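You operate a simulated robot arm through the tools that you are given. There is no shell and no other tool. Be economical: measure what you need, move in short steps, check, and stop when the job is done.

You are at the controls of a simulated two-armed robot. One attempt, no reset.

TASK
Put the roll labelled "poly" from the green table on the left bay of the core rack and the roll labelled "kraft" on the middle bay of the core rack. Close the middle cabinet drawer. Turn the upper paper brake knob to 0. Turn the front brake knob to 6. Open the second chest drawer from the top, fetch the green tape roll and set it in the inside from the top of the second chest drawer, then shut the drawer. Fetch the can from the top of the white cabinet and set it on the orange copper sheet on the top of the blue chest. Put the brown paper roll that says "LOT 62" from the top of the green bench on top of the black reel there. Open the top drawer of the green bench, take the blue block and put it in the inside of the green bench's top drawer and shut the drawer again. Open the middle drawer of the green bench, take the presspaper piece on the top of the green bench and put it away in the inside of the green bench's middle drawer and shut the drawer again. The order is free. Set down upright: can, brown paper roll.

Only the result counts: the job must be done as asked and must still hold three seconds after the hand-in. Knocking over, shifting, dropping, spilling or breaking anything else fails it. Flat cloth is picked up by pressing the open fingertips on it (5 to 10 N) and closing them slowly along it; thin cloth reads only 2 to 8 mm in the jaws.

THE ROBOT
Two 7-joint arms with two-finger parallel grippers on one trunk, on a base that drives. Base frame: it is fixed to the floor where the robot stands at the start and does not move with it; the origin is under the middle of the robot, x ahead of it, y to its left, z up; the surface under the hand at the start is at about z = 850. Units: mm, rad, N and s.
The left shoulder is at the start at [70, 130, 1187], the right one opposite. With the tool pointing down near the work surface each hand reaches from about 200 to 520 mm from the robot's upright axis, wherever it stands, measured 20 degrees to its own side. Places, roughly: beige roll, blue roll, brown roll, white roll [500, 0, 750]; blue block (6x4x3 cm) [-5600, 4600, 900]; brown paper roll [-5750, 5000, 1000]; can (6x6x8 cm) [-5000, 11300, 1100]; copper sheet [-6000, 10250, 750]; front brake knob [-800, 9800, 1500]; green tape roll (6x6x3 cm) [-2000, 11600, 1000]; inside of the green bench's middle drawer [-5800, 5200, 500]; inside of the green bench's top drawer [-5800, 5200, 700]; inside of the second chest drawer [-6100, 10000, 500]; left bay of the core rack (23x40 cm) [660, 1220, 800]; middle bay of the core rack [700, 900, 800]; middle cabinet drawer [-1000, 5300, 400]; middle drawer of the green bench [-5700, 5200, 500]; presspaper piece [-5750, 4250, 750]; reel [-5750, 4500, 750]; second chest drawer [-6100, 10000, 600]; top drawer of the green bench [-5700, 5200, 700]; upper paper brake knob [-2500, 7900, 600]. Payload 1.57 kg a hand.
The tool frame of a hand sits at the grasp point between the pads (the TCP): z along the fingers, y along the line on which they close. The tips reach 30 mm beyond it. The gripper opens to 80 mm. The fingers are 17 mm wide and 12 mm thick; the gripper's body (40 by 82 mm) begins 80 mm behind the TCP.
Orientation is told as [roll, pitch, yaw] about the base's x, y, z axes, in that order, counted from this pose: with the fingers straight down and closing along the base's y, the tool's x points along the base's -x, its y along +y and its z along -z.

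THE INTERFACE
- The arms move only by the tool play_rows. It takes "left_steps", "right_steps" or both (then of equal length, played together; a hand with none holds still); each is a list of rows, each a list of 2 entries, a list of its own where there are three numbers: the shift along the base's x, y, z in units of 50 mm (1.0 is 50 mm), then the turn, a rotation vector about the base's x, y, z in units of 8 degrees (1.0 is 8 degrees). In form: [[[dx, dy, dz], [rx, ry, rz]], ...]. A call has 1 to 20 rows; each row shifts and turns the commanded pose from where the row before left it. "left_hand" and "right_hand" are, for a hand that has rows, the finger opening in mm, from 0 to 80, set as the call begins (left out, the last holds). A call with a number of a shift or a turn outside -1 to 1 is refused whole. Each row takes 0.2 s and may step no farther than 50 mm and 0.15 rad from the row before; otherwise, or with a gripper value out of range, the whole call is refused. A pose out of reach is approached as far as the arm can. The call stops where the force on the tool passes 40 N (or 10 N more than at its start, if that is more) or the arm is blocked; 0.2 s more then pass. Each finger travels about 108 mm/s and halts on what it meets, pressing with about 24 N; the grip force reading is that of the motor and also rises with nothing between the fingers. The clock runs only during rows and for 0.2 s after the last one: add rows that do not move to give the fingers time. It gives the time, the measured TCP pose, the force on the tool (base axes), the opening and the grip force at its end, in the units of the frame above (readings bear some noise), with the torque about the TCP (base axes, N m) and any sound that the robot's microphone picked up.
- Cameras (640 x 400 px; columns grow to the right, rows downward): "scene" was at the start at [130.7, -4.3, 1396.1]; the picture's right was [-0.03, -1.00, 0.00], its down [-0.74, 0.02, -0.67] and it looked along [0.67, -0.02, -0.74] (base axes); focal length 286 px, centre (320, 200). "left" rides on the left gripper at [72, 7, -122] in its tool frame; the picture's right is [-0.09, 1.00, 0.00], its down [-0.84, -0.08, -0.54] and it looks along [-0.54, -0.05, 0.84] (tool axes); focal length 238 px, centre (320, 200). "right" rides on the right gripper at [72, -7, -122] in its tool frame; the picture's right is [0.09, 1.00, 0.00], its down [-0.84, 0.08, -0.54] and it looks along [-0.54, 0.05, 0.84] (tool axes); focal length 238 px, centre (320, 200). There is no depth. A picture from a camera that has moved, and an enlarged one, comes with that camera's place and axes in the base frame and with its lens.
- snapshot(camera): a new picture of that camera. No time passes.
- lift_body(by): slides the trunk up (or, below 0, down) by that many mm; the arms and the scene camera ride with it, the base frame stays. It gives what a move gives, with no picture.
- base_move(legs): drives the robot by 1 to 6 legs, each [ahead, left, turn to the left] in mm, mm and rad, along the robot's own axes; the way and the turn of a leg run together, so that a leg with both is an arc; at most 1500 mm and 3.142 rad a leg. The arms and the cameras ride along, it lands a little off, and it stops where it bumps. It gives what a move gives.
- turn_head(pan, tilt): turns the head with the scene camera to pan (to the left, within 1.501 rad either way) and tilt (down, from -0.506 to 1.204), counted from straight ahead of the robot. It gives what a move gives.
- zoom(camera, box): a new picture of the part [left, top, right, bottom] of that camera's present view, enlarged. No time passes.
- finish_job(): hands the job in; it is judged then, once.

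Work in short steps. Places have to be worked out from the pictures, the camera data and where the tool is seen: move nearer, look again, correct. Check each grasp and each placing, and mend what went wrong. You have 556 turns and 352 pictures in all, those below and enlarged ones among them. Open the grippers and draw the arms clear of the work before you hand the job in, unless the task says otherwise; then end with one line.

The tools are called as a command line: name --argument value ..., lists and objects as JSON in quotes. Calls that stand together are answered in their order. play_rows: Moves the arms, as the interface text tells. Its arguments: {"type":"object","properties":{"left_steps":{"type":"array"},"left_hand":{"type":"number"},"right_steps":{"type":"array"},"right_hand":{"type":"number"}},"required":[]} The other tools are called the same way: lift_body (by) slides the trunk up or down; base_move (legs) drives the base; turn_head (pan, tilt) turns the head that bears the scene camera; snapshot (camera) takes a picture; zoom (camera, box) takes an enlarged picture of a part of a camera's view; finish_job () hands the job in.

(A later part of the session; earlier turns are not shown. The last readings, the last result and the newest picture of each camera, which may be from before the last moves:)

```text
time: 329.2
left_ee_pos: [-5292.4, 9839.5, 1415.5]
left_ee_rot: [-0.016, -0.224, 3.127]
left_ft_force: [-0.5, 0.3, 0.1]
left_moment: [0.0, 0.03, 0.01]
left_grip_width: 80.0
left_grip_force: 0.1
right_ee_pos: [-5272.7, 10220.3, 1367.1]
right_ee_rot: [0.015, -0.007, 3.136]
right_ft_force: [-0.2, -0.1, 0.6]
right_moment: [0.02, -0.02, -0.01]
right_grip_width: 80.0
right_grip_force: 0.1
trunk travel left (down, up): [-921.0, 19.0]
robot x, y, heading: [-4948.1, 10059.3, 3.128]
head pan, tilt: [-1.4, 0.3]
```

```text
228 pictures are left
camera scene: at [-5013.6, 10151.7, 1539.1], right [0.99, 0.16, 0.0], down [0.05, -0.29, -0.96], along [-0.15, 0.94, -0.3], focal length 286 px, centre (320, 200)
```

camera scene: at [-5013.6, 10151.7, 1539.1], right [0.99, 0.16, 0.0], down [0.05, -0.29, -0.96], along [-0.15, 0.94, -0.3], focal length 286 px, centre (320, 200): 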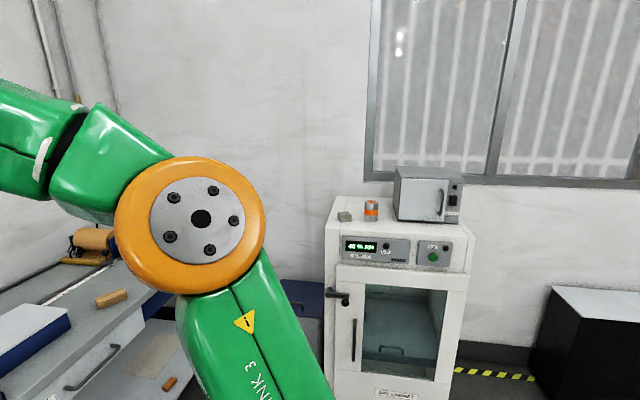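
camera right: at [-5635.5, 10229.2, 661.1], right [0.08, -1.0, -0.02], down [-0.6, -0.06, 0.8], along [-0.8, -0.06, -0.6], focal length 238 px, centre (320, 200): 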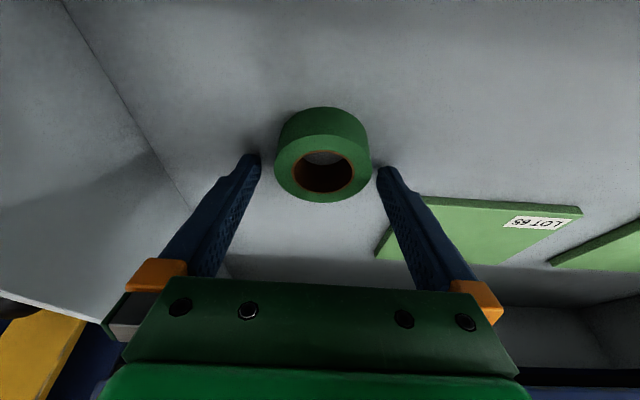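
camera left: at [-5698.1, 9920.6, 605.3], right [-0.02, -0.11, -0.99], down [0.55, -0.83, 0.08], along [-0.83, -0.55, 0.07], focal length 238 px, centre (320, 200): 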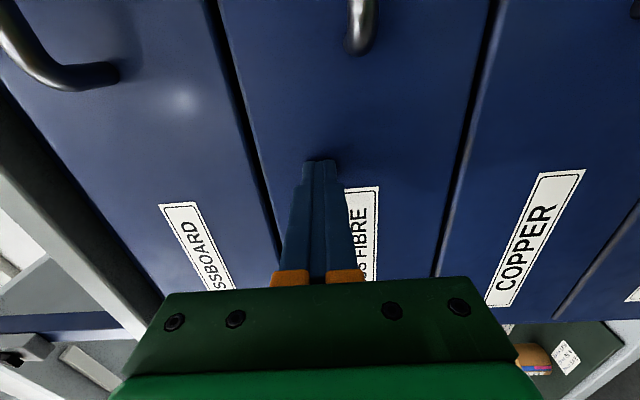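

Can spotted on the white cabinet at ≈(-4980,11238). Turn to face +y and move in front of it.

base_move --legs '[[0, 0, -1.556], [350, 130, 0]]'

turn_head --pan -0.1 --tilt 0.5

snapshot --camera "scene"

snapshot --camera "right"

```text
time: 335.4
left_ee_pos: [-5316.2, 10748.2, 1416.3]
left_ee_rot: [-0.014, -0.225, 1.581]
left_ft_force: [1.0, -0.2, 0.8]
left_moment: [-0.01, -0.01, -0.01]
left_grip_width: 80.3
left_grip_force: 0.0
right_ee_pos: [-4933.5, 10738.1, 1367.9]
right_ee_rot: [0.017, -0.007, 1.593]
right_ft_force: [0.4, -0.1, -0.1]
right_moment: [-0.01, 0.04, 0.01]
right_grip_width: 80.0
right_grip_force: 0.2
trunk travel left (down, up): [-921.0, 19.0]
robot x, y, heading: [-5086.6, 10412.6, 1.581]
head pan, tilt: [-1.4, 0.3]
```

```text
time: 336.8
left_ee_pos: [-5317.1, 10751.5, 1414.2]
left_ee_rot: [-0.017, -0.223, 1.582]
left_ft_force: [-0.1, 0.1, 1.4]
left_moment: [-0.01, 0.01, -0.01]
left_grip_width: 80.0
left_grip_force: 0.0
right_ee_pos: [-4934.4, 10742.0, 1366.8]
right_ee_rot: [0.014, -0.005, 1.591]
right_ft_force: [-0.2, 0.5, -0.9]
right_moment: [-0.01, 0.0, -0.01]
right_grip_width: 80.0
right_grip_force: 0.1
trunk travel left (down, up): [-921.0, 19.0]
robot x, y, heading: [-5085.1, 10414.6, 1.581]
head pan, tilt: [-0.099, 0.499]
```

```text
227 pictures are left
camera scene: at [-5076.3, 10553.4, 1520.8], right [1.0, -0.09, 0.0], down [-0.04, -0.48, -0.88], along [0.08, 0.87, -0.48], focal length 286 px, centre (320, 200)
```

scene: 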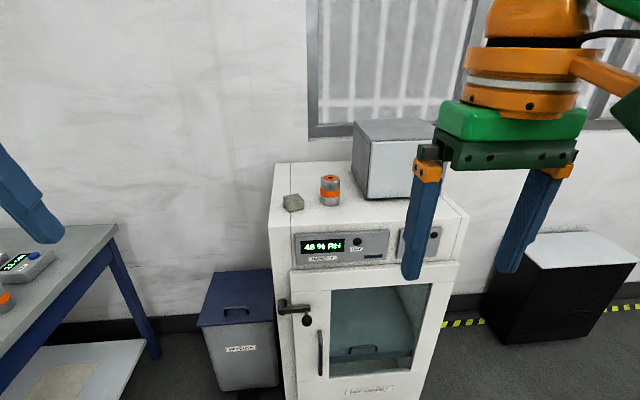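

```text
226 pictures are left
camera right: at [-4923.9, 10668.1, 1489.2], right [-0.99, -0.11, 0.01], down [-0.09, 0.83, 0.55], along [-0.07, 0.54, -0.84], focal length 238 px, centre (320, 200)
```

right: 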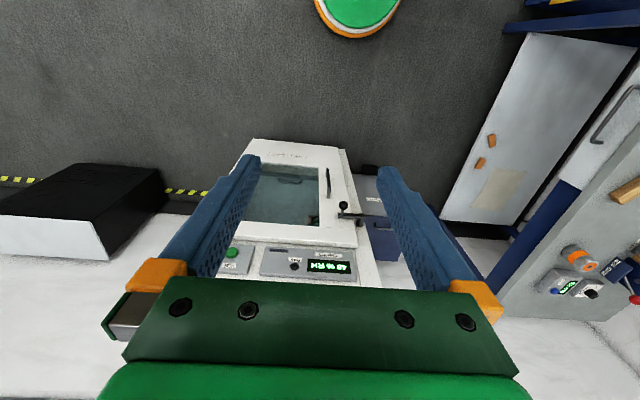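

Can ≈(-4976,11302), cabinet top z≈1089, its front at y≈11140. Drive in to about (-5136,10860).

base_move --legs '[[440, 50, 0]]'

snapshot --camera "right"

snapshot --camera "scene"

```text
time: 339.5
left_ee_pos: [-5370.2, 11180.7, 1416.9]
left_ee_rot: [-0.016, -0.225, 1.58]
left_ft_force: [0.7, 0.5, 0.4]
left_moment: [0.02, 0.01, -0.01]
left_grip_width: 80.0
left_grip_force: 0.0
right_ee_pos: [-4988.3, 11169.6, 1368.9]
right_ee_rot: [0.013, -0.007, 1.589]
right_ft_force: [0.1, 0.3, 0.7]
right_moment: [0.0, 0.0, -0.02]
right_grip_width: 80.1
right_grip_force: 0.0
trunk travel left (down, up): [-921.0, 19.0]
robot x, y, heading: [-5139.5, 10846.7, 1.576]
head pan, tilt: [-0.099, 0.499]
```

```text
225 pictures are left
camera right: at [-4977.6, 11096.2, 1489.8], right [-0.99, -0.11, 0.01], down [-0.09, 0.83, 0.55], along [-0.07, 0.54, -0.84], focal length 238 px, centre (320, 200)
```

right: 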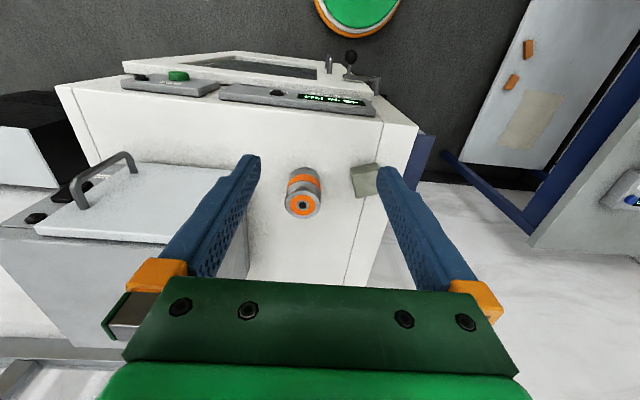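

```text
224 pictures are left
camera scene: at [-5130.3, 10981.8, 1521.1], right [1.0, -0.09, 0.0], down [-0.04, -0.47, -0.88], along [0.08, 0.88, -0.48], focal length 286 px, centre (320, 200)
```

scene: 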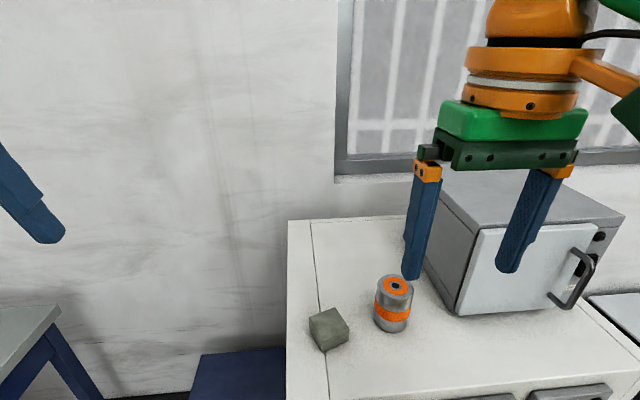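

Can ≈(-4982,11290), top z≈1200. Move above it and look.

play_rows --right_steps '[[[0.04, 0.8, 0], [0, 0, 0]], [[0.04, 0.8, 0], [0, 0, 0]], [[0.04, 0.8, 0], [0, 0, 0]], [[0, 0, -0.9], [0, 0, 0]], [[0, 0, -0.8], [0, 0, 0]], [[0, 0, -0.6], [0, 0, 0]]]'

snapshot --camera "right"

snapshot --camera "scene"

```text
time: 340.9
left_ee_pos: [-5369.4, 11184.3, 1414.3]
left_ee_rot: [-0.015, -0.222, 1.58]
left_ft_force: [0.9, 0.5, 0.1]
left_moment: [0.01, 0.01, -0.01]
left_grip_width: 80.1
left_grip_force: 0.0
right_ee_pos: [-4985.2, 11236.5, 1227.2]
right_ee_rot: [0.017, -0.005, 1.59]
right_ft_force: [-0.5, -0.4, -0.2]
right_moment: [-0.02, 0.0, 0.02]
right_grip_width: 79.9
right_grip_force: 0.0
right hand out of reach, approached as far as the arm can: row 1, 2, 3
trunk travel left (down, up): [-921.0, 19.0]
robot x, y, heading: [-5140.0, 10850.7, 1.577]
head pan, tilt: [-0.099, 0.499]
```

```text
223 pictures are left
camera right: at [-4974.2, 11163.6, 1349.9], right [-0.99, -0.11, 0.01], down [-0.09, 0.83, 0.55], along [-0.07, 0.54, -0.84], focal length 238 px, centre (320, 200)
```

right: 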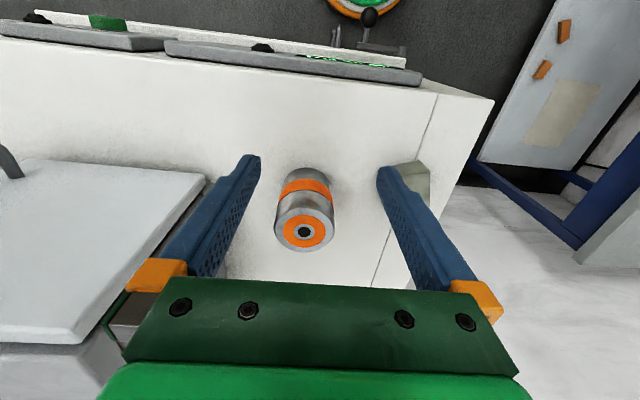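

```text
222 pictures are left
camera scene: at [-5130.2, 10986.3, 1520.6], right [1.0, -0.09, 0.0], down [-0.04, -0.48, -0.88], along [0.08, 0.87, -0.48], focal length 286 px, centre (320, 200)
```

scene: 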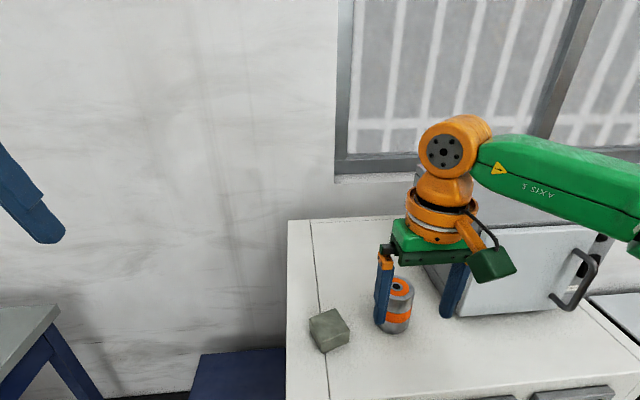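

Can is ~56 mm further forward and 8 mm right. Correct at slightly higher level.

play_rows --right_steps '[[[0.14, 0, 0.5], [0, 0, 0]], [[0, 0.4, 0], [0, 0, 0]], [[0, 0.4, 0], [0, 0, 0]], [[0, 0.3, 0], [0, 0, 0]], [[0, 0, 0], [0, 0, 0]]]'

snapshot --camera "right"

```text
time: 342.1
left_ee_pos: [-5370.1, 11182.6, 1415.9]
left_ee_rot: [-0.017, -0.223, 1.579]
left_ft_force: [-0.3, 0.7, 0.3]
left_moment: [0.04, -0.01, 0.0]
left_grip_width: 79.8
left_grip_force: 0.1
right_ee_pos: [-4976.5, 11290.3, 1253.1]
right_ee_rot: [0.012, -0.003, 1.59]
right_ft_force: [0.7, -0.1, 0.0]
right_moment: [0.03, 0.03, 0.03]
right_grip_width: 80.0
right_grip_force: 0.0
trunk travel left (down, up): [-921.0, 19.0]
robot x, y, heading: [-5140.9, 10846.2, 1.573]
head pan, tilt: [-0.099, 0.499]
```

```text
221 pictures are left
camera right: at [-4967.5, 11216.7, 1374.9], right [-0.99, -0.11, 0.01], down [-0.09, 0.83, 0.55], along [-0.07, 0.54, -0.84], focal length 238 px, centre (320, 200)
```

right: 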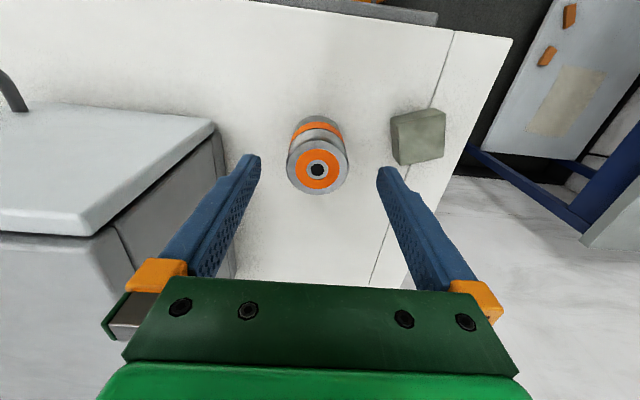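

Centred. Descend around the can and close.

play_rows --right_steps '[[[0, 0.12, -0.5], [0, 0, 0]], [[0, 0, -0.5], [0, 0, 0]], [[0, 0, -0.5], [0, 0, 0]], [[0, 0, -0.3], [0, 0, 0]], [[0, 0, 0], [0, 0, 0]]]'

snapshot --camera "right"

```text
time: 343.3
left_ee_pos: [-5370.7, 11184.2, 1415.3]
left_ee_rot: [-0.015, -0.224, 1.58]
left_ft_force: [0.4, 0.6, 0.1]
left_moment: [-0.03, 0.01, -0.02]
left_grip_width: 80.2
left_grip_force: 0.0
right_ee_pos: [-4978.6, 11297.1, 1163.0]
right_ee_rot: [0.013, -0.006, 1.59]
right_ft_force: [-0.9, -0.9, 0.1]
right_moment: [0.02, -0.01, 0.0]
right_grip_width: 80.0
right_grip_force: 0.0
trunk travel left (down, up): [-921.0, 19.0]
robot x, y, heading: [-5138.4, 10843.6, 1.576]
head pan, tilt: [-0.099, 0.499]
```

```text
220 pictures are left
camera right: at [-4967.3, 11223.6, 1284.7], right [-0.99, -0.11, 0.01], down [-0.09, 0.83, 0.55], along [-0.07, 0.54, -0.84], focal length 238 px, centre (320, 200)
```

right: 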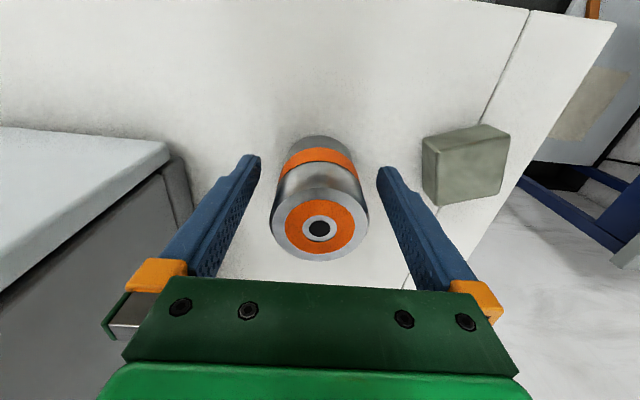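

Close on the can.

play_rows --right_steps '[[[0, 0, -0.16], [0, 0, 0]], [[0, 0, 0], [0, 0, 0]]]'

play_rows --right_hand 0 --right_steps '[[[0, 0, 0], [0, 0, 0]], [[0, 0, 0], [0, 0, 0]], [[0, 0, 0], [0, 0, 0]], [[0, 0, 0], [0, 0, 0]]]'

play_rows --right_steps '[[[0, 0, 0.1], [0, 0, 0]], [[0, 0, 0.2], [0, 0, 0]], [[0, 0, 0.3], [0, 0, 0]], [[0, 0, 0.5], [0, 0, 0]], [[0, 0, 0.5], [0, 0, 0]]]'

snapshot --camera "right"

```text
time: 343.9
left_ee_pos: [-5370.6, 11184.2, 1414.7]
left_ee_rot: [-0.015, -0.223, 1.579]
left_ft_force: [1.1, -0.4, -0.2]
left_moment: [0.0, -0.01, 0.02]
left_grip_width: 80.1
left_grip_force: 0.0
right_ee_pos: [-4976.7, 11296.5, 1155.0]
right_ee_rot: [0.013, -0.004, 1.59]
right_ft_force: [-0.4, -0.7, -0.1]
right_moment: [-0.02, 0.0, 0.02]
right_grip_width: 80.0
right_grip_force: 0.2
trunk travel left (down, up): [-921.0, 19.0]
robot x, y, heading: [-5139.6, 10848.7, 1.575]
head pan, tilt: [-0.099, 0.499]
```

```text
time: 344.9
left_ee_pos: [-5370.6, 11182.9, 1416.2]
left_ee_rot: [-0.017, -0.223, 1.579]
left_ft_force: [0.7, 0.3, -0.3]
left_moment: [0.0, 0.01, 0.0]
left_grip_width: 80.0
left_grip_force: 0.1
right_ee_pos: [-4977.9, 11296.2, 1155.7]
right_ee_rot: [0.013, -0.005, 1.59]
right_ft_force: [-0.6, 0.0, 0.7]
right_moment: [0.0, -0.09, -0.01]
right_grip_width: 55.4
right_grip_force: 24.2
trunk travel left (down, up): [-921.0, 19.0]
robot x, y, heading: [-5140.5, 10845.7, 1.578]
head pan, tilt: [-0.099, 0.499]
```

```text
time: 346.1
left_ee_pos: [-5371.8, 11183.5, 1414.3]
left_ee_rot: [-0.016, -0.224, 1.58]
left_ft_force: [0.1, -0.3, -0.7]
left_moment: [-0.01, 0.01, 0.04]
left_grip_width: 79.9
left_grip_force: 0.1
right_ee_pos: [-4979.0, 11295.1, 1236.5]
right_ee_rot: [0.014, -0.006, 1.59]
right_ft_force: [0.2, -0.5, -2.3]
right_moment: [-0.05, 0.0, 0.02]
right_grip_width: 55.2
right_grip_force: 24.1
trunk travel left (down, up): [-921.0, 19.0]
robot x, y, heading: [-5136.7, 10848.1, 1.579]
head pan, tilt: [-0.099, 0.499]
```

```text
219 pictures are left
camera right: at [-4967.8, 11222.3, 1358.1], right [-0.99, -0.11, 0.01], down [-0.09, 0.83, 0.55], along [-0.07, 0.54, -0.84], focal length 238 px, centre (320, 200)
```

right: 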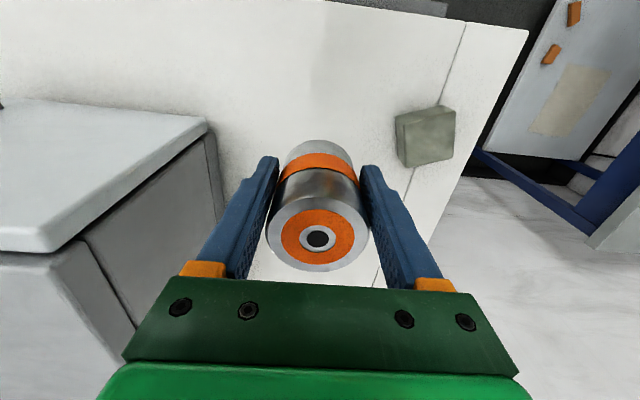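

Can held. Raise, back out, turn to the chest and drive to about (-5540,10047).

play_rows --right_steps '[[[0, -0.4, 0.4], [0, 0, 0]], [[0, -0.6, 0.3], [0, 0, 0]], [[0, -0.6, 0.3], [0, 0, 0]]]'

base_move --legs '[[-450, 0, 0], [0, 0, 1.555], [250, 350, 0]]'

lift_body --by -100

turn_head --pan -0.1 --tilt 0.6

snapshot --camera "scene"

snapshot --camera "right"

```text
time: 346.9
left_ee_pos: [-5370.5, 11181.7, 1415.3]
left_ee_rot: [-0.016, -0.225, 1.58]
left_ft_force: [-0.1, -0.3, -0.7]
left_moment: [0.0, 0.02, 0.0]
left_grip_width: 79.7
left_grip_force: 0.0
right_ee_pos: [-4976.4, 11214.1, 1285.8]
right_ee_rot: [0.012, -0.005, 1.591]
right_ft_force: [-0.5, -0.8, -2.7]
right_moment: [-0.01, 0.03, 0.05]
right_grip_width: 55.4
right_grip_force: 24.1
trunk travel left (down, up): [-921.0, 19.0]
robot x, y, heading: [-5138.3, 10847.5, 1.578]
head pan, tilt: [-0.099, 0.499]
```

```text
time: 355.6
left_ee_pos: [-5727.0, 9825.1, 1415.2]
left_ee_rot: [-0.013, -0.225, 3.132]
left_ft_force: [-0.4, -0.1, -1.3]
left_moment: [0.0, 0.05, 0.01]
left_grip_width: 79.9
left_grip_force: 0.1
right_ee_pos: [-5755.8, 10220.5, 1284.6]
right_ee_rot: [0.014, -0.005, -3.136]
right_ft_force: [0.3, 1.3, -1.6]
right_moment: [0.0, -0.04, 0.0]
right_grip_width: 52.0
right_grip_force: 24.1
trunk travel left (down, up): [-921.0, 19.0]
robot x, y, heading: [-5388.8, 10049.3, 3.133]
head pan, tilt: [-0.099, 0.499]
```

```text
time: 356.9
left_ee_pos: [-5729.4, 9822.9, 1313.8]
left_ee_rot: [-0.016, -0.223, 3.136]
left_ft_force: [0.5, 0.0, -0.3]
left_moment: [0.02, 0.02, 0.0]
left_grip_width: 79.9
left_grip_force: 0.0
right_ee_pos: [-5757.7, 10218.8, 1184.4]
right_ee_rot: [0.014, -0.005, -3.137]
right_ft_force: [0.4, 1.2, -1.4]
right_moment: [0.05, -0.04, 0.01]
right_grip_width: 51.9
right_grip_force: 24.4
trunk travel left (down, up): [-821.0, 119.0]
robot x, y, heading: [-5391.0, 10046.6, 3.136]
head pan, tilt: [-0.099, 0.499]
```

```text
time: 357.6
left_ee_pos: [-5729.3, 9822.0, 1316.0]
left_ee_rot: [-0.015, -0.223, 3.136]
left_ft_force: [-0.3, -0.1, 0.2]
left_moment: [0.0, 0.01, 0.01]
left_grip_width: 80.0
left_grip_force: 0.0
right_ee_pos: [-5757.2, 10218.0, 1185.3]
right_ee_rot: [0.012, -0.004, -3.136]
right_ft_force: [-0.4, -0.6, -2.6]
right_moment: [0.0, -0.03, 0.03]
right_grip_width: 52.2
right_grip_force: 23.8
trunk travel left (down, up): [-821.0, 119.0]
robot x, y, heading: [-5386.4, 10048.5, 3.136]
head pan, tilt: [-0.099, 0.6]
```

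```text
218 pictures are left
camera scene: at [-5526.1, 10056.1, 1411.6], right [0.11, 0.99, 0.0], down [0.56, -0.06, -0.83], along [-0.82, 0.09, -0.57], focal length 286 px, centre (320, 200)
```

scene: 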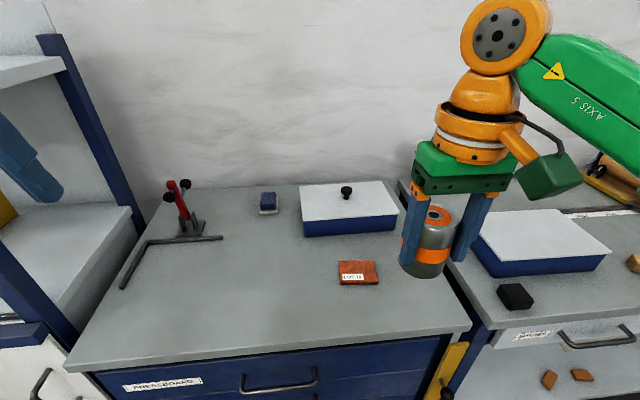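

```text
217 pictures are left
camera right: at [-5683.9, 10225.6, 1306.7], right [0.1, -1.0, 0.01], down [-0.83, -0.07, 0.55], along [-0.54, -0.06, -0.84], focal length 238 px, centre (320, 200)
```

right: 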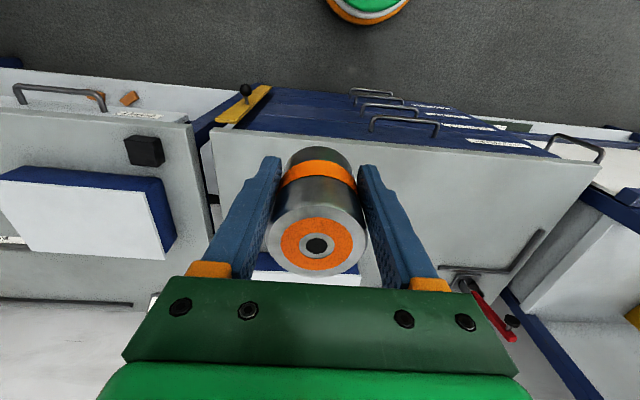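

Sheet ≈(-6010,10207). The can shifted slightly in the grip; zoom to check that it's upright.

zoom --camera "scene" --box '[330, 150, 530, 300]'

```text
2.67 times, centred on (430, 225) of scene
camera zoom: at [-5526.1, 10056.1, 1411.6], right [0.11, 0.99, 0.0], down [0.56, -0.06, -0.83], along [-0.82, 0.09, -0.57], focal length 763 px, centre (27, 133)
```

zoom: 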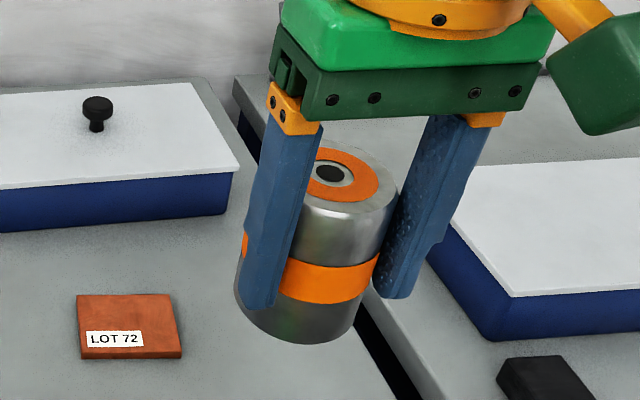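

Fine. Drive 155 mm forward and position above the sheet.

base_move --legs '[[155, 0, 0]]'

play_rows --right_steps '[[[-0.6, -0.1, -0.6], [0, 0, 0]], [[-0.6, -0.1, -0.8], [0, 0, 0]], [[-0.5, 0, -0.8], [0, 0, 0]], [[0, 0, -0.8], [0, 0, 0]]]'

snapshot --camera "scene"

snapshot --camera "right"

```text
time: 359.0
left_ee_pos: [-5880.3, 9825.3, 1315.3]
left_ee_rot: [-0.016, -0.228, 3.132]
left_ft_force: [0.4, -1.3, -0.2]
left_moment: [0.02, 0.0, 0.03]
left_grip_width: 79.8
left_grip_force: 0.0
right_ee_pos: [-5905.8, 10219.9, 1186.3]
right_ee_rot: [0.014, -0.007, -3.139]
right_ft_force: [0.5, -0.1, -2.3]
right_moment: [0.04, -0.02, 0.02]
right_grip_width: 51.8
right_grip_force: 24.0
trunk travel left (down, up): [-821.0, 119.0]
robot x, y, heading: [-5539.6, 10052.8, 3.134]
head pan, tilt: [-0.099, 0.6]
```

```text
refused: row 2 steps farther than a row can; nothing moved
```

```text
215 pictures are left
camera scene: at [-5675.3, 10057.6, 1412.0], right [0.11, 0.99, 0.0], down [0.56, -0.06, -0.83], along [-0.82, 0.09, -0.56], focal length 286 px, centre (320, 200)
```

scene: 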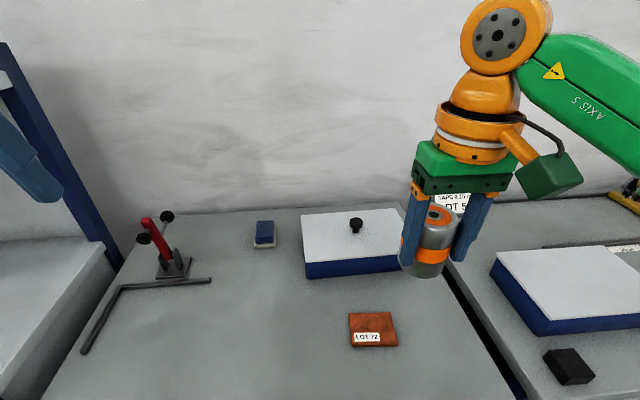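

```text
214 pictures are left
camera right: at [-5833.0, 10227.5, 1307.7], right [0.09, -1.0, 0.01], down [-0.83, -0.07, 0.55], along [-0.55, -0.06, -0.84], focal length 238 px, centre (320, 200)
```

right: 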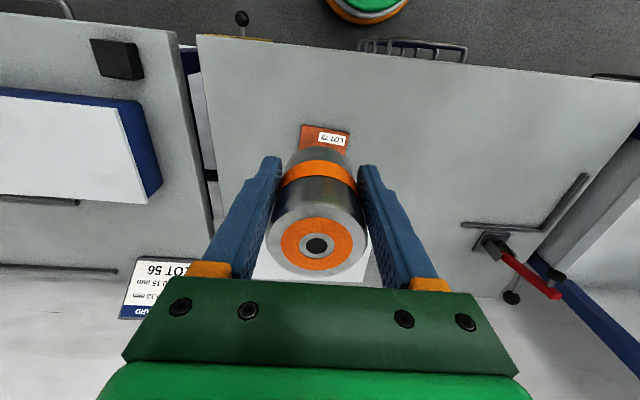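

Sheet centre (-6009,10205), about 93×78 mm. Move over it and down to ~1000.

play_rows --right_steps '[[[-0.7, -0.1, 0], [0, 0, 0]], [[-0.7, -0.1, 0], [0, 0, 0]], [[-0.7, -0.1, 0], [0, 0, 0]], [[0, 0, -0.9], [0, 0, 0]], [[0, 0, -0.9], [0, 0, 0]], [[0, 0, -0.9], [0, 0, 0]], [[0, 0, -0.8], [0, 0, 0]]]'

snapshot --camera "scene"

snapshot --camera "right"

```text
time: 360.6
left_ee_pos: [-5884.6, 9825.2, 1314.3]
left_ee_rot: [-0.017, -0.224, 3.133]
left_ft_force: [-0.3, 0.2, 0.6]
left_moment: [-0.04, 0.0, 0.0]
left_grip_width: 79.9
left_grip_force: 0.1
right_ee_pos: [-5974.0, 10203.9, 1004.3]
right_ee_rot: [0.015, -0.004, -3.139]
right_ft_force: [-0.8, -0.1, -0.4]
right_moment: [-0.03, 0.02, -0.01]
right_grip_width: 0.0
right_grip_force: 20.8
right hand out of reach, approached as far as the arm can: row 2, 3
trunk travel left (down, up): [-821.0, 119.0]
robot x, y, heading: [-5541.5, 10050.0, 3.129]
head pan, tilt: [-0.099, 0.6]
```

```text
213 pictures are left
camera scene: at [-5679.8, 10058.1, 1411.6], right [0.11, 0.99, 0.0], down [0.56, -0.06, -0.82], along [-0.82, 0.09, -0.57], focal length 286 px, centre (320, 200)
```

scene: 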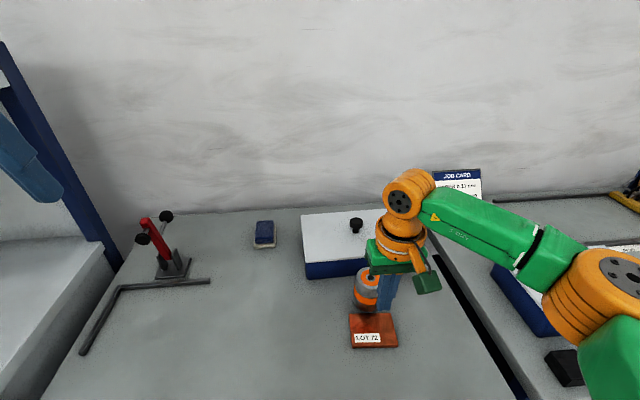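

```text
212 pictures are left
camera right: at [-5900.3, 10210.5, 1125.4], right [0.09, -1.0, 0.02], down [-0.83, -0.07, 0.55], along [-0.54, -0.06, -0.84], focal length 238 px, centre (320, 200)
```

right: 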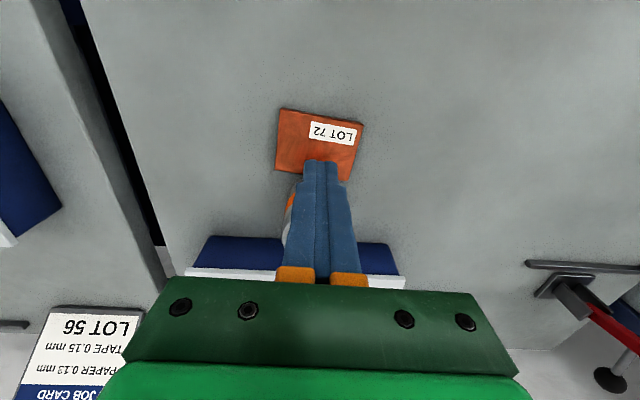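

The can slipped from the grip! Zoom to see where it is.

zoom --camera "scene" --box '[310, 220, 450, 370]'

zoom --camera "right" --box '[220, 90, 420, 260]'

```text
2.67 times, centred on (380, 295) of scene
camera zoom: at [-5679.8, 10058.1, 1411.6], right [0.11, 0.99, 0.0], down [0.56, -0.06, -0.82], along [-0.82, 0.09, -0.57], focal length 763 px, centre (160, -53)
```

zoom: 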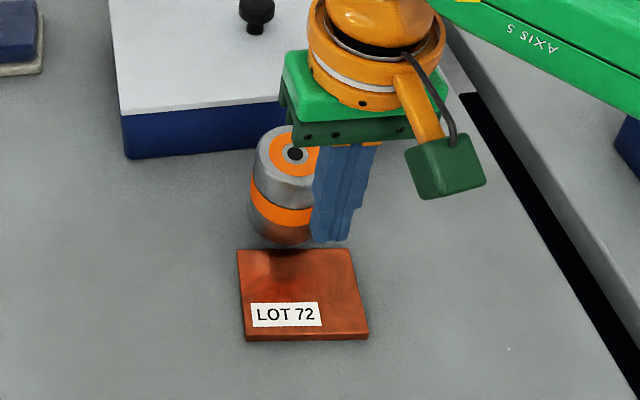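

```text
2.35 times, centred on (320, 175) of right
camera zoom: at [-5900.3, 10210.5, 1125.4], right [0.09, -1.0, 0.02], down [-0.83, -0.07, 0.55], along [-0.54, -0.06, -0.84], focal length 561 px, centre (320, 259)
```

zoom: 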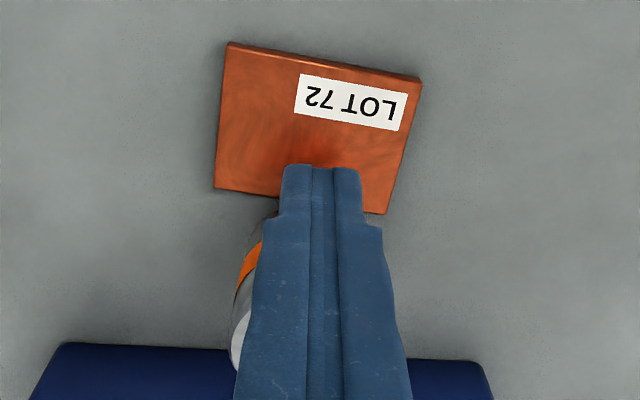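

The can landed upright behind the sheet at ≈(-6085,10205). I raise the hand, open it, move the base 55 mm closer, and regrasp more firmly centred.

play_rows --right_hand 80 --right_steps '[[[0.3, 0, 0.6], [0, 0, 0]], [[0.2, 0, 0.6], [0, 0, 0]], [[0, 0, 0], [0, 0, 0]]]'

base_move --legs '[[55, 0, 0]]'

snapshot --camera "scene"

snapshot --camera "right"

```text
time: 361.4
left_ee_pos: [-5884.1, 9825.1, 1314.2]
left_ee_rot: [-0.015, -0.224, 3.135]
left_ft_force: [-0.1, -0.2, -0.4]
left_moment: [0.05, 0.02, 0.02]
left_grip_width: 80.0
left_grip_force: 0.0
right_ee_pos: [-5950.0, 10200.8, 1065.1]
right_ee_rot: [0.015, -0.004, -3.139]
right_ft_force: [0.0, -0.2, 0.1]
right_moment: [-0.01, 0.02, -0.02]
right_grip_width: 80.2
right_grip_force: 0.0
trunk travel left (down, up): [-821.0, 119.0]
robot x, y, heading: [-5538.8, 10051.0, 3.135]
head pan, tilt: [-0.099, 0.6]
```

```text
time: 362.4
left_ee_pos: [-5928.5, 9825.3, 1316.9]
left_ee_rot: [-0.016, -0.231, 3.133]
left_ft_force: [0.9, -0.7, -0.8]
left_moment: [0.0, 0.03, -0.01]
left_grip_width: 80.2
left_grip_force: 0.0
right_ee_pos: [-5996.1, 10202.5, 1067.7]
right_ee_rot: [0.014, -0.012, -3.14]
right_ft_force: [1.0, 0.6, 0.0]
right_moment: [-0.03, 0.06, -0.02]
right_grip_width: 79.9
right_grip_force: 0.1
trunk travel left (down, up): [-821.0, 119.0]
robot x, y, heading: [-5597.0, 10050.1, 3.128]
head pan, tilt: [-0.099, 0.6]
```

```text
209 pictures are left
camera scene: at [-5724.0, 10057.8, 1412.7], right [0.11, 0.99, 0.0], down [0.56, -0.06, -0.83], along [-0.82, 0.09, -0.56], focal length 286 px, centre (320, 200)
```

scene: 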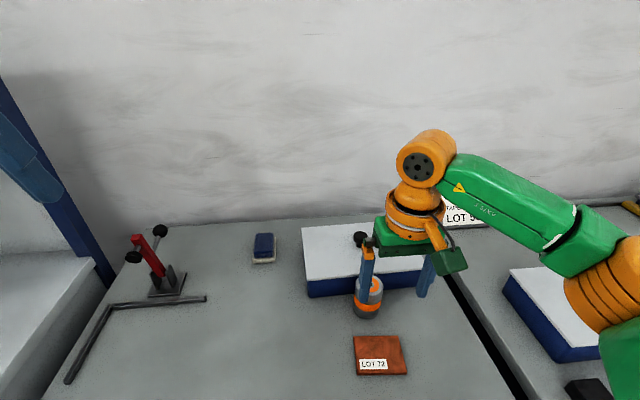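

```text
208 pictures are left
camera right: at [-5922.3, 10209.7, 1189.4], right [0.09, -1.0, 0.01], down [-0.83, -0.07, 0.55], along [-0.55, -0.06, -0.83], focal length 238 px, centre (320, 200)
```

right: 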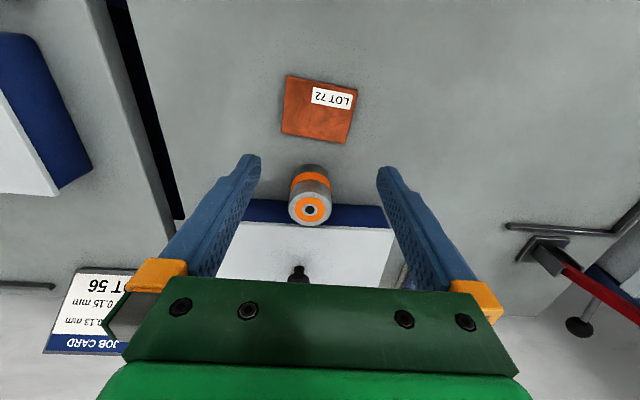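

Can centre ≈(-6112,10204), close to the lidded box. Move above it with a 12° forward tilt.

play_rows --right_steps '[[[-0.4, 0, -0.2], [0, 0.75, 0]], [[-0.5, 0, -0.2], [0, 0.75, 0]], [[-0.5, 0, -0.3], [0, 0, 0]], [[-0.5, 0, -0.3], [0, 0, 0]], [[-0.3, 0, -0.3], [0, 0, 0]], [[0, 0, 0], [0, 0, 0]]]'

snapshot --camera "right"

```text
time: 363.8
left_ee_pos: [-5936.1, 9824.9, 1314.8]
left_ee_rot: [-0.016, -0.224, 3.133]
left_ft_force: [0.5, -0.3, -0.3]
left_moment: [0.03, 0.01, -0.03]
left_grip_width: 80.0
left_grip_force: 0.0
right_ee_pos: [-6113.0, 10202.7, 999.8]
right_ee_rot: [0.016, -0.215, -3.14]
right_ft_force: [-0.2, -0.4, 0.1]
right_moment: [0.01, -0.01, -0.03]
right_grip_width: 79.9
right_grip_force: 0.0
trunk travel left (down, up): [-821.0, 119.0]
robot x, y, heading: [-5599.6, 10048.2, 3.134]
head pan, tilt: [-0.099, 0.6]
```

```text
207 pictures are left
camera right: at [-6016.6, 10210.5, 1104.2], right [0.1, -1.0, -0.01], down [-0.7, -0.07, 0.71], along [-0.71, -0.06, -0.71], focal length 238 px, centre (320, 200)
```

right: 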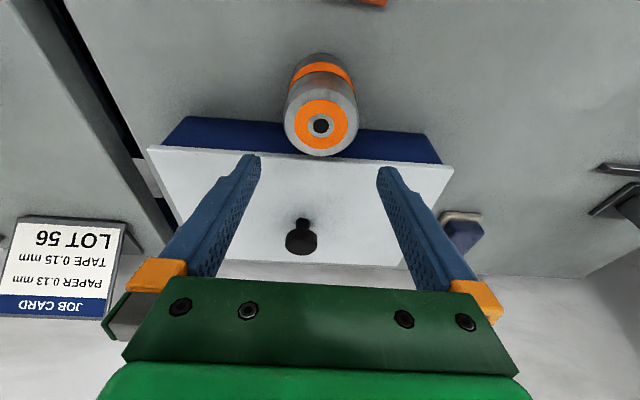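

Centred, with clearance to the box. Descend and grip.

play_rows --right_steps '[[[0.08, 0, -0.6], [0, 0, 0]], [[0, 0, -0.6], [0, 0, 0]], [[0, 0, -0.6], [0, 0, 0]], [[0, 0, -0.5], [0, 0, 0]], [[0, 0, 0], [0, 0, 0]]]'

snapshot --camera "right"

```text
time: 365.1
left_ee_pos: [-5931.8, 9823.7, 1315.2]
left_ee_rot: [-0.018, -0.229, 3.133]
left_ft_force: [0.3, -0.6, -0.4]
left_moment: [0.02, 0.02, -0.03]
left_grip_width: 79.8
left_grip_force: 0.1
right_ee_pos: [-6107.5, 10203.8, 891.8]
right_ee_rot: [0.013, -0.23, -3.139]
right_ft_force: [2.2, -0.4, 14.9]
right_moment: [0.62, -0.14, -0.18]
right_grip_width: 79.8
right_grip_force: 0.0
trunk travel left (down, up): [-821.0, 119.0]
robot x, y, heading: [-5595.5, 10049.0, 3.128]
head pan, tilt: [-0.099, 0.6]
stopped in row 5 (right hand): the force on the tool passed its limit at 42 N (the readings are from after the stop); the commanded pose is now the measured one
```

```text
206 pictures are left
camera right: at [-6009.5, 10211.7, 994.0], right [0.1, -1.0, -0.01], down [-0.69, -0.07, 0.72], along [-0.72, -0.06, -0.69], focal length 238 px, centre (320, 200)
```

right: 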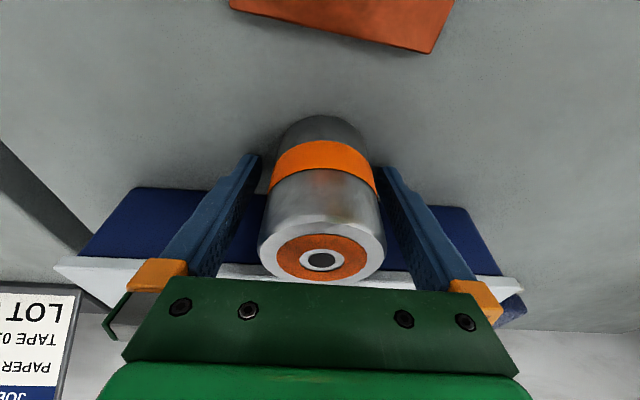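

Tips touched the top (so chest top ≈860). Rise 3 mm and close.

play_rows --right_steps '[[[0, 0, 0.1], [0, 0, 0]], [[0, 0, 0], [0, 0, 0]]]'

play_rows --right_hand 0 --right_steps '[[[0, 0, 0], [0, 0, 0]], [[0, 0, 0], [0, 0, 0]], [[0, 0, 0], [0, 0, 0]], [[0, 0, 0], [0, 0, 0]]]'

snapshot --camera "right"

```text
time: 365.7
left_ee_pos: [-5937.5, 9825.6, 1314.9]
left_ee_rot: [-0.015, -0.225, 3.133]
left_ft_force: [0.0, -0.3, -0.1]
left_moment: [-0.04, 0.01, 0.01]
left_grip_width: 80.5
left_grip_force: 0.0
right_ee_pos: [-6111.9, 10204.8, 892.2]
right_ee_rot: [0.012, -0.223, -3.139]
right_ft_force: [-0.4, -0.4, -0.5]
right_moment: [0.04, 0.04, 0.01]
right_grip_width: 80.0
right_grip_force: 0.2
trunk travel left (down, up): [-821.0, 119.0]
robot x, y, heading: [-5594.6, 10049.8, 3.128]
head pan, tilt: [-0.099, 0.6]
```

```text
time: 366.7
left_ee_pos: [-5938.0, 9824.3, 1314.8]
left_ee_rot: [-0.014, -0.225, 3.133]
left_ft_force: [-0.3, 0.7, -0.1]
left_moment: [-0.01, 0.0, 0.02]
left_grip_width: 80.1
left_grip_force: 0.1
right_ee_pos: [-6110.9, 10204.3, 893.6]
right_ee_rot: [0.012, -0.222, -3.139]
right_ft_force: [0.7, -0.8, 2.3]
right_moment: [0.06, -0.02, -0.02]
right_grip_width: 57.6
right_grip_force: 23.8
trunk travel left (down, up): [-821.0, 119.0]
robot x, y, heading: [-5596.2, 10049.8, 3.13]
head pan, tilt: [-0.099, 0.6]
```

```text
205 pictures are left
camera right: at [-6013.5, 10212.0, 996.8], right [0.1, -1.0, -0.01], down [-0.7, -0.07, 0.71], along [-0.71, -0.06, -0.7], focal length 238 px, centre (320, 200)
```

right: 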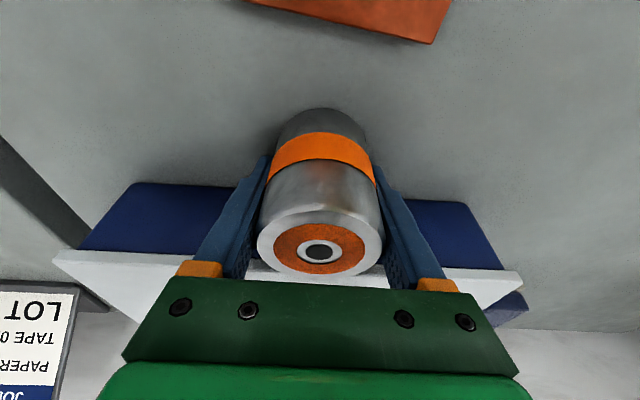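

Grip is the full diameter (57.6). Lift 25 mm, carry slowly to the sheet centre (-5993,10201).

play_rows --right_steps '[[[0, 0, 0.1], [0, 0, 0]], [[0, 0, 0.2], [0, 0, 0]], [[0, 0, 0.2], [0, 0, 0]], [[0.2, 0, 0], [0, 0, 0]], [[0.35, 0, 0], [0, 0, 0]], [[0.4, 0, 0], [0, 0, 0]], [[0.4, -0.03, 0], [0, 0, 0]], [[0.4, -0.03, 0], [0, 0, 0]], [[0.35, 0, 0], [0, 0, 0]], [[0.2, 0, 0], [0, 0, 0]], [[0.06, 0, 0], [0, 0, 0]], [[0, 0, 0], [0, 0, 0]]]'

snapshot --camera "right"

zoom --camera "scene" --box '[300, 240, 460, 390]'

```text
time: 369.3
left_ee_pos: [-5939.1, 9825.7, 1314.5]
left_ee_rot: [-0.014, -0.224, 3.133]
left_ft_force: [-0.4, 0.2, -1.0]
left_moment: [-0.03, -0.02, -0.01]
left_grip_width: 80.2
left_grip_force: 0.0
right_ee_pos: [-5994.3, 10202.6, 916.5]
right_ee_rot: [0.011, -0.22, -3.138]
right_ft_force: [0.5, -0.2, -2.0]
right_moment: [-0.04, -0.01, 0.01]
right_grip_width: 57.5
right_grip_force: 24.6
trunk travel left (down, up): [-821.0, 119.0]
robot x, y, heading: [-5600.4, 10048.5, 3.129]
head pan, tilt: [-0.099, 0.6]
```

```text
204 pictures are left
camera right: at [-5897.0, 10210.4, 1020.6], right [0.1, -1.0, -0.01], down [-0.7, -0.07, 0.71], along [-0.71, -0.06, -0.7], focal length 238 px, centre (320, 200)
```

right: 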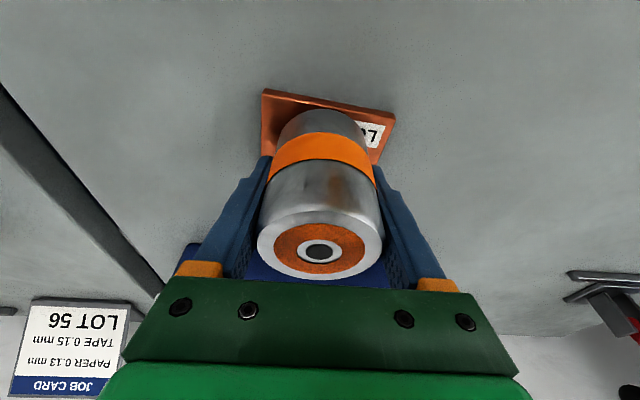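

```text
2.67 times, centred on (380, 315) of scene
camera zoom: at [-5734.4, 10058.2, 1411.6], right [0.11, 0.99, 0.0], down [0.56, -0.06, -0.82], along [-0.82, 0.09, -0.57], focal length 763 px, centre (160, -107)
```

zoom: 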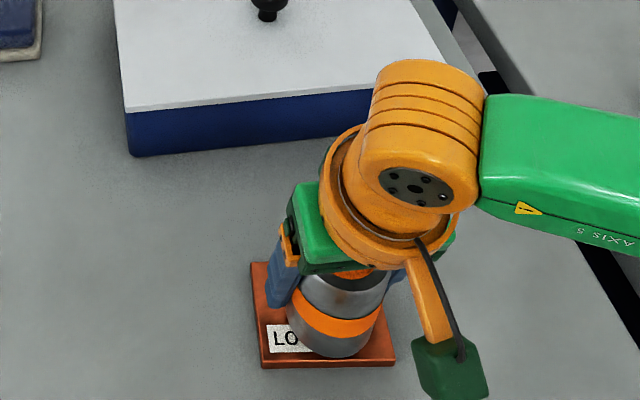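

Adjust by (-9,-5) mm to centre on the sheet, then lower with feel.

play_rows --right_steps '[[[-0.18, -0.1, 0], [0, 0, 0]], [[0, 0, -0.16], [0, 0, 0]], [[0, 0, -0.1], [0, 0, 0]], [[0, 0, -0.06], [0, 0, 0]], [[0, 0, -0.06], [0, 0, 0]], [[0, 0, -0.06], [0, 0, 0]], [[0, 0, -0.06], [0, 0, 0]]]'

zoom --camera "scene" --box '[300, 240, 460, 390]'

```text
time: 370.8
left_ee_pos: [-5931.8, 9825.0, 1315.7]
left_ee_rot: [-0.018, -0.228, 3.133]
left_ft_force: [-0.1, 0.4, 0.7]
left_moment: [0.0, 0.01, -0.01]
left_grip_width: 80.0
left_grip_force: 0.1
right_ee_pos: [-6001.8, 10195.8, 901.1]
right_ee_rot: [0.012, -0.239, -3.141]
right_ft_force: [6.0, -0.4, 18.9]
right_moment: [0.52, -0.41, -0.13]
right_grip_width: 57.5
right_grip_force: 24.2
trunk travel left (down, up): [-821.0, 119.0]
robot x, y, heading: [-5595.5, 10049.1, 3.133]
head pan, tilt: [-0.099, 0.6]
stopped in row 7 (right hand): the force on the tool passed its limit at 44 N (the readings are from after the stop); the commanded pose is now the measured one
```

```text
2.67 times, centred on (380, 315) of scene
camera zoom: at [-5726.4, 10056.6, 1412.3], right [0.11, 0.99, 0.0], down [0.56, -0.06, -0.83], along [-0.82, 0.09, -0.56], focal length 763 px, centre (160, -107)
```

zoom: 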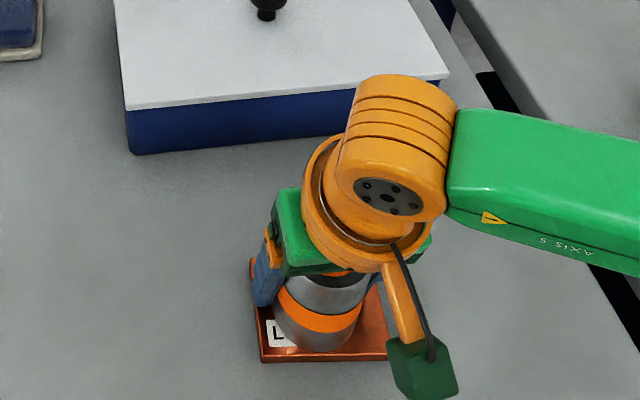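

Can rests inside the sheet area. Release and withdraw upward.

play_rows --right_steps '[[[0, 0, 0.03], [0, 0, 0]], [[0, 0, 0], [0, 0, 0]]]'

play_rows --right_hand 80 --right_steps '[[[0, 0, 0], [0, 0, 0]], [[0, 0, 0], [0, 0, 0]], [[0, 0, 0], [0, 0, 0]]]'

snapshot --camera "right"

```text
time: 371.4
left_ee_pos: [-5932.2, 9823.7, 1315.9]
left_ee_rot: [-0.019, -0.228, 3.134]
left_ft_force: [-0.5, -1.0, -0.3]
left_moment: [0.0, 0.0, 0.0]
left_grip_width: 80.2
left_grip_force: 0.1
right_ee_pos: [-6000.8, 10196.7, 900.4]
right_ee_rot: [0.009, -0.239, -3.14]
right_ft_force: [5.6, 0.4, 14.0]
right_moment: [0.53, -0.17, -0.19]
right_grip_width: 57.4
right_grip_force: 24.1
trunk travel left (down, up): [-821.0, 119.0]
robot x, y, heading: [-5597.7, 10053.1, 3.127]
head pan, tilt: [-0.099, 0.6]
```

```text
time: 372.1
left_ee_pos: [-5933.9, 9821.2, 1315.9]
left_ee_rot: [-0.019, -0.228, 3.133]
left_ft_force: [1.3, 0.5, -1.0]
left_moment: [0.04, -0.01, -0.02]
left_grip_width: 80.0
left_grip_force: 0.1
right_ee_pos: [-6001.8, 10195.1, 901.8]
right_ee_rot: [0.007, -0.235, -3.137]
right_ft_force: [2.8, -4.8, 14.8]
right_moment: [0.38, -0.08, 0.0]
right_grip_width: 75.3
right_grip_force: 0.1
trunk travel left (down, up): [-821.0, 119.0]
robot x, y, heading: [-5597.5, 10051.7, 3.134]
head pan, tilt: [-0.099, 0.6]
```

```text
201 pictures are left
camera right: at [-5903.2, 10201.6, 1003.3], right [0.1, -1.0, -0.01], down [-0.69, -0.08, 0.72], along [-0.72, -0.06, -0.69], focal length 238 px, centre (320, 200)
```

right: 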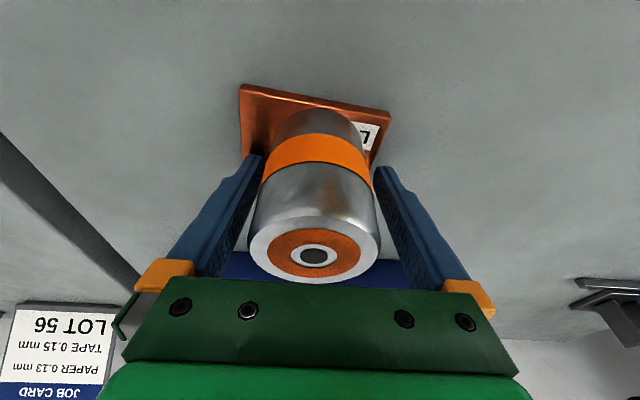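

Released. Withdraw along the tool axis.

play_rows --right_steps '[[[0.02, 0, 0.1], [0, 0, 0]], [[0.08, 0, 0.35], [0, 0, 0]], [[0.18, 0, 0.8], [0, 0, 0]], [[0.2, 0, 0.9], [0, 0, 0]], [[0.3, 0, 0.9], [0, -0.7, 0]], [[0.5, 0, 0.8], [0, -0.8, 0]], [[0.6, 0, 0.7], [0, 0, 0]]]'

base_move --legs '[[-200, 0, 0]]'

snapshot --camera "scene"

```text
time: 373.8
left_ee_pos: [-5936.3, 9826.6, 1315.3]
left_ee_rot: [-0.016, -0.226, 3.133]
left_ft_force: [0.2, -0.1, -0.5]
left_moment: [-0.03, 0.05, -0.02]
left_grip_width: 79.9
left_grip_force: 0.0
right_ee_pos: [-5909.7, 10196.8, 1130.9]
right_ee_rot: [0.011, -0.024, -3.137]
right_ft_force: [0.9, 0.7, -0.5]
right_moment: [-0.01, 0.01, -0.03]
right_grip_width: 80.0
right_grip_force: 0.0
trunk travel left (down, up): [-821.0, 119.0]
robot x, y, heading: [-5594.9, 10050.5, 3.132]
head pan, tilt: [-0.099, 0.6]
```

```text
time: 375.4
left_ee_pos: [-5740.6, 9823.2, 1313.5]
left_ee_rot: [-0.014, -0.221, 3.136]
left_ft_force: [0.0, -0.3, 0.6]
left_moment: [0.03, -0.03, -0.04]
left_grip_width: 79.9
left_grip_force: 0.1
right_ee_pos: [-5714.8, 10193.2, 1127.1]
right_ee_rot: [0.012, -0.018, -3.137]
right_ft_force: [-0.3, 0.7, -0.6]
right_moment: [0.0, -0.05, -0.05]
right_grip_width: 80.0
right_grip_force: 0.1
trunk travel left (down, up): [-821.0, 119.0]
robot x, y, heading: [-5401.4, 10052.0, 3.137]
head pan, tilt: [-0.099, 0.6]
```

```text
200 pictures are left
camera scene: at [-5537.6, 10056.0, 1411.1], right [0.11, 0.99, 0.0], down [0.56, -0.06, -0.82], along [-0.82, 0.09, -0.57], focal length 286 px, centre (320, 200)
```

scene: 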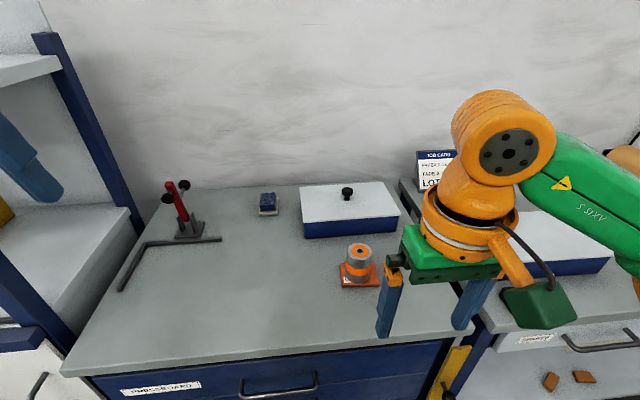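

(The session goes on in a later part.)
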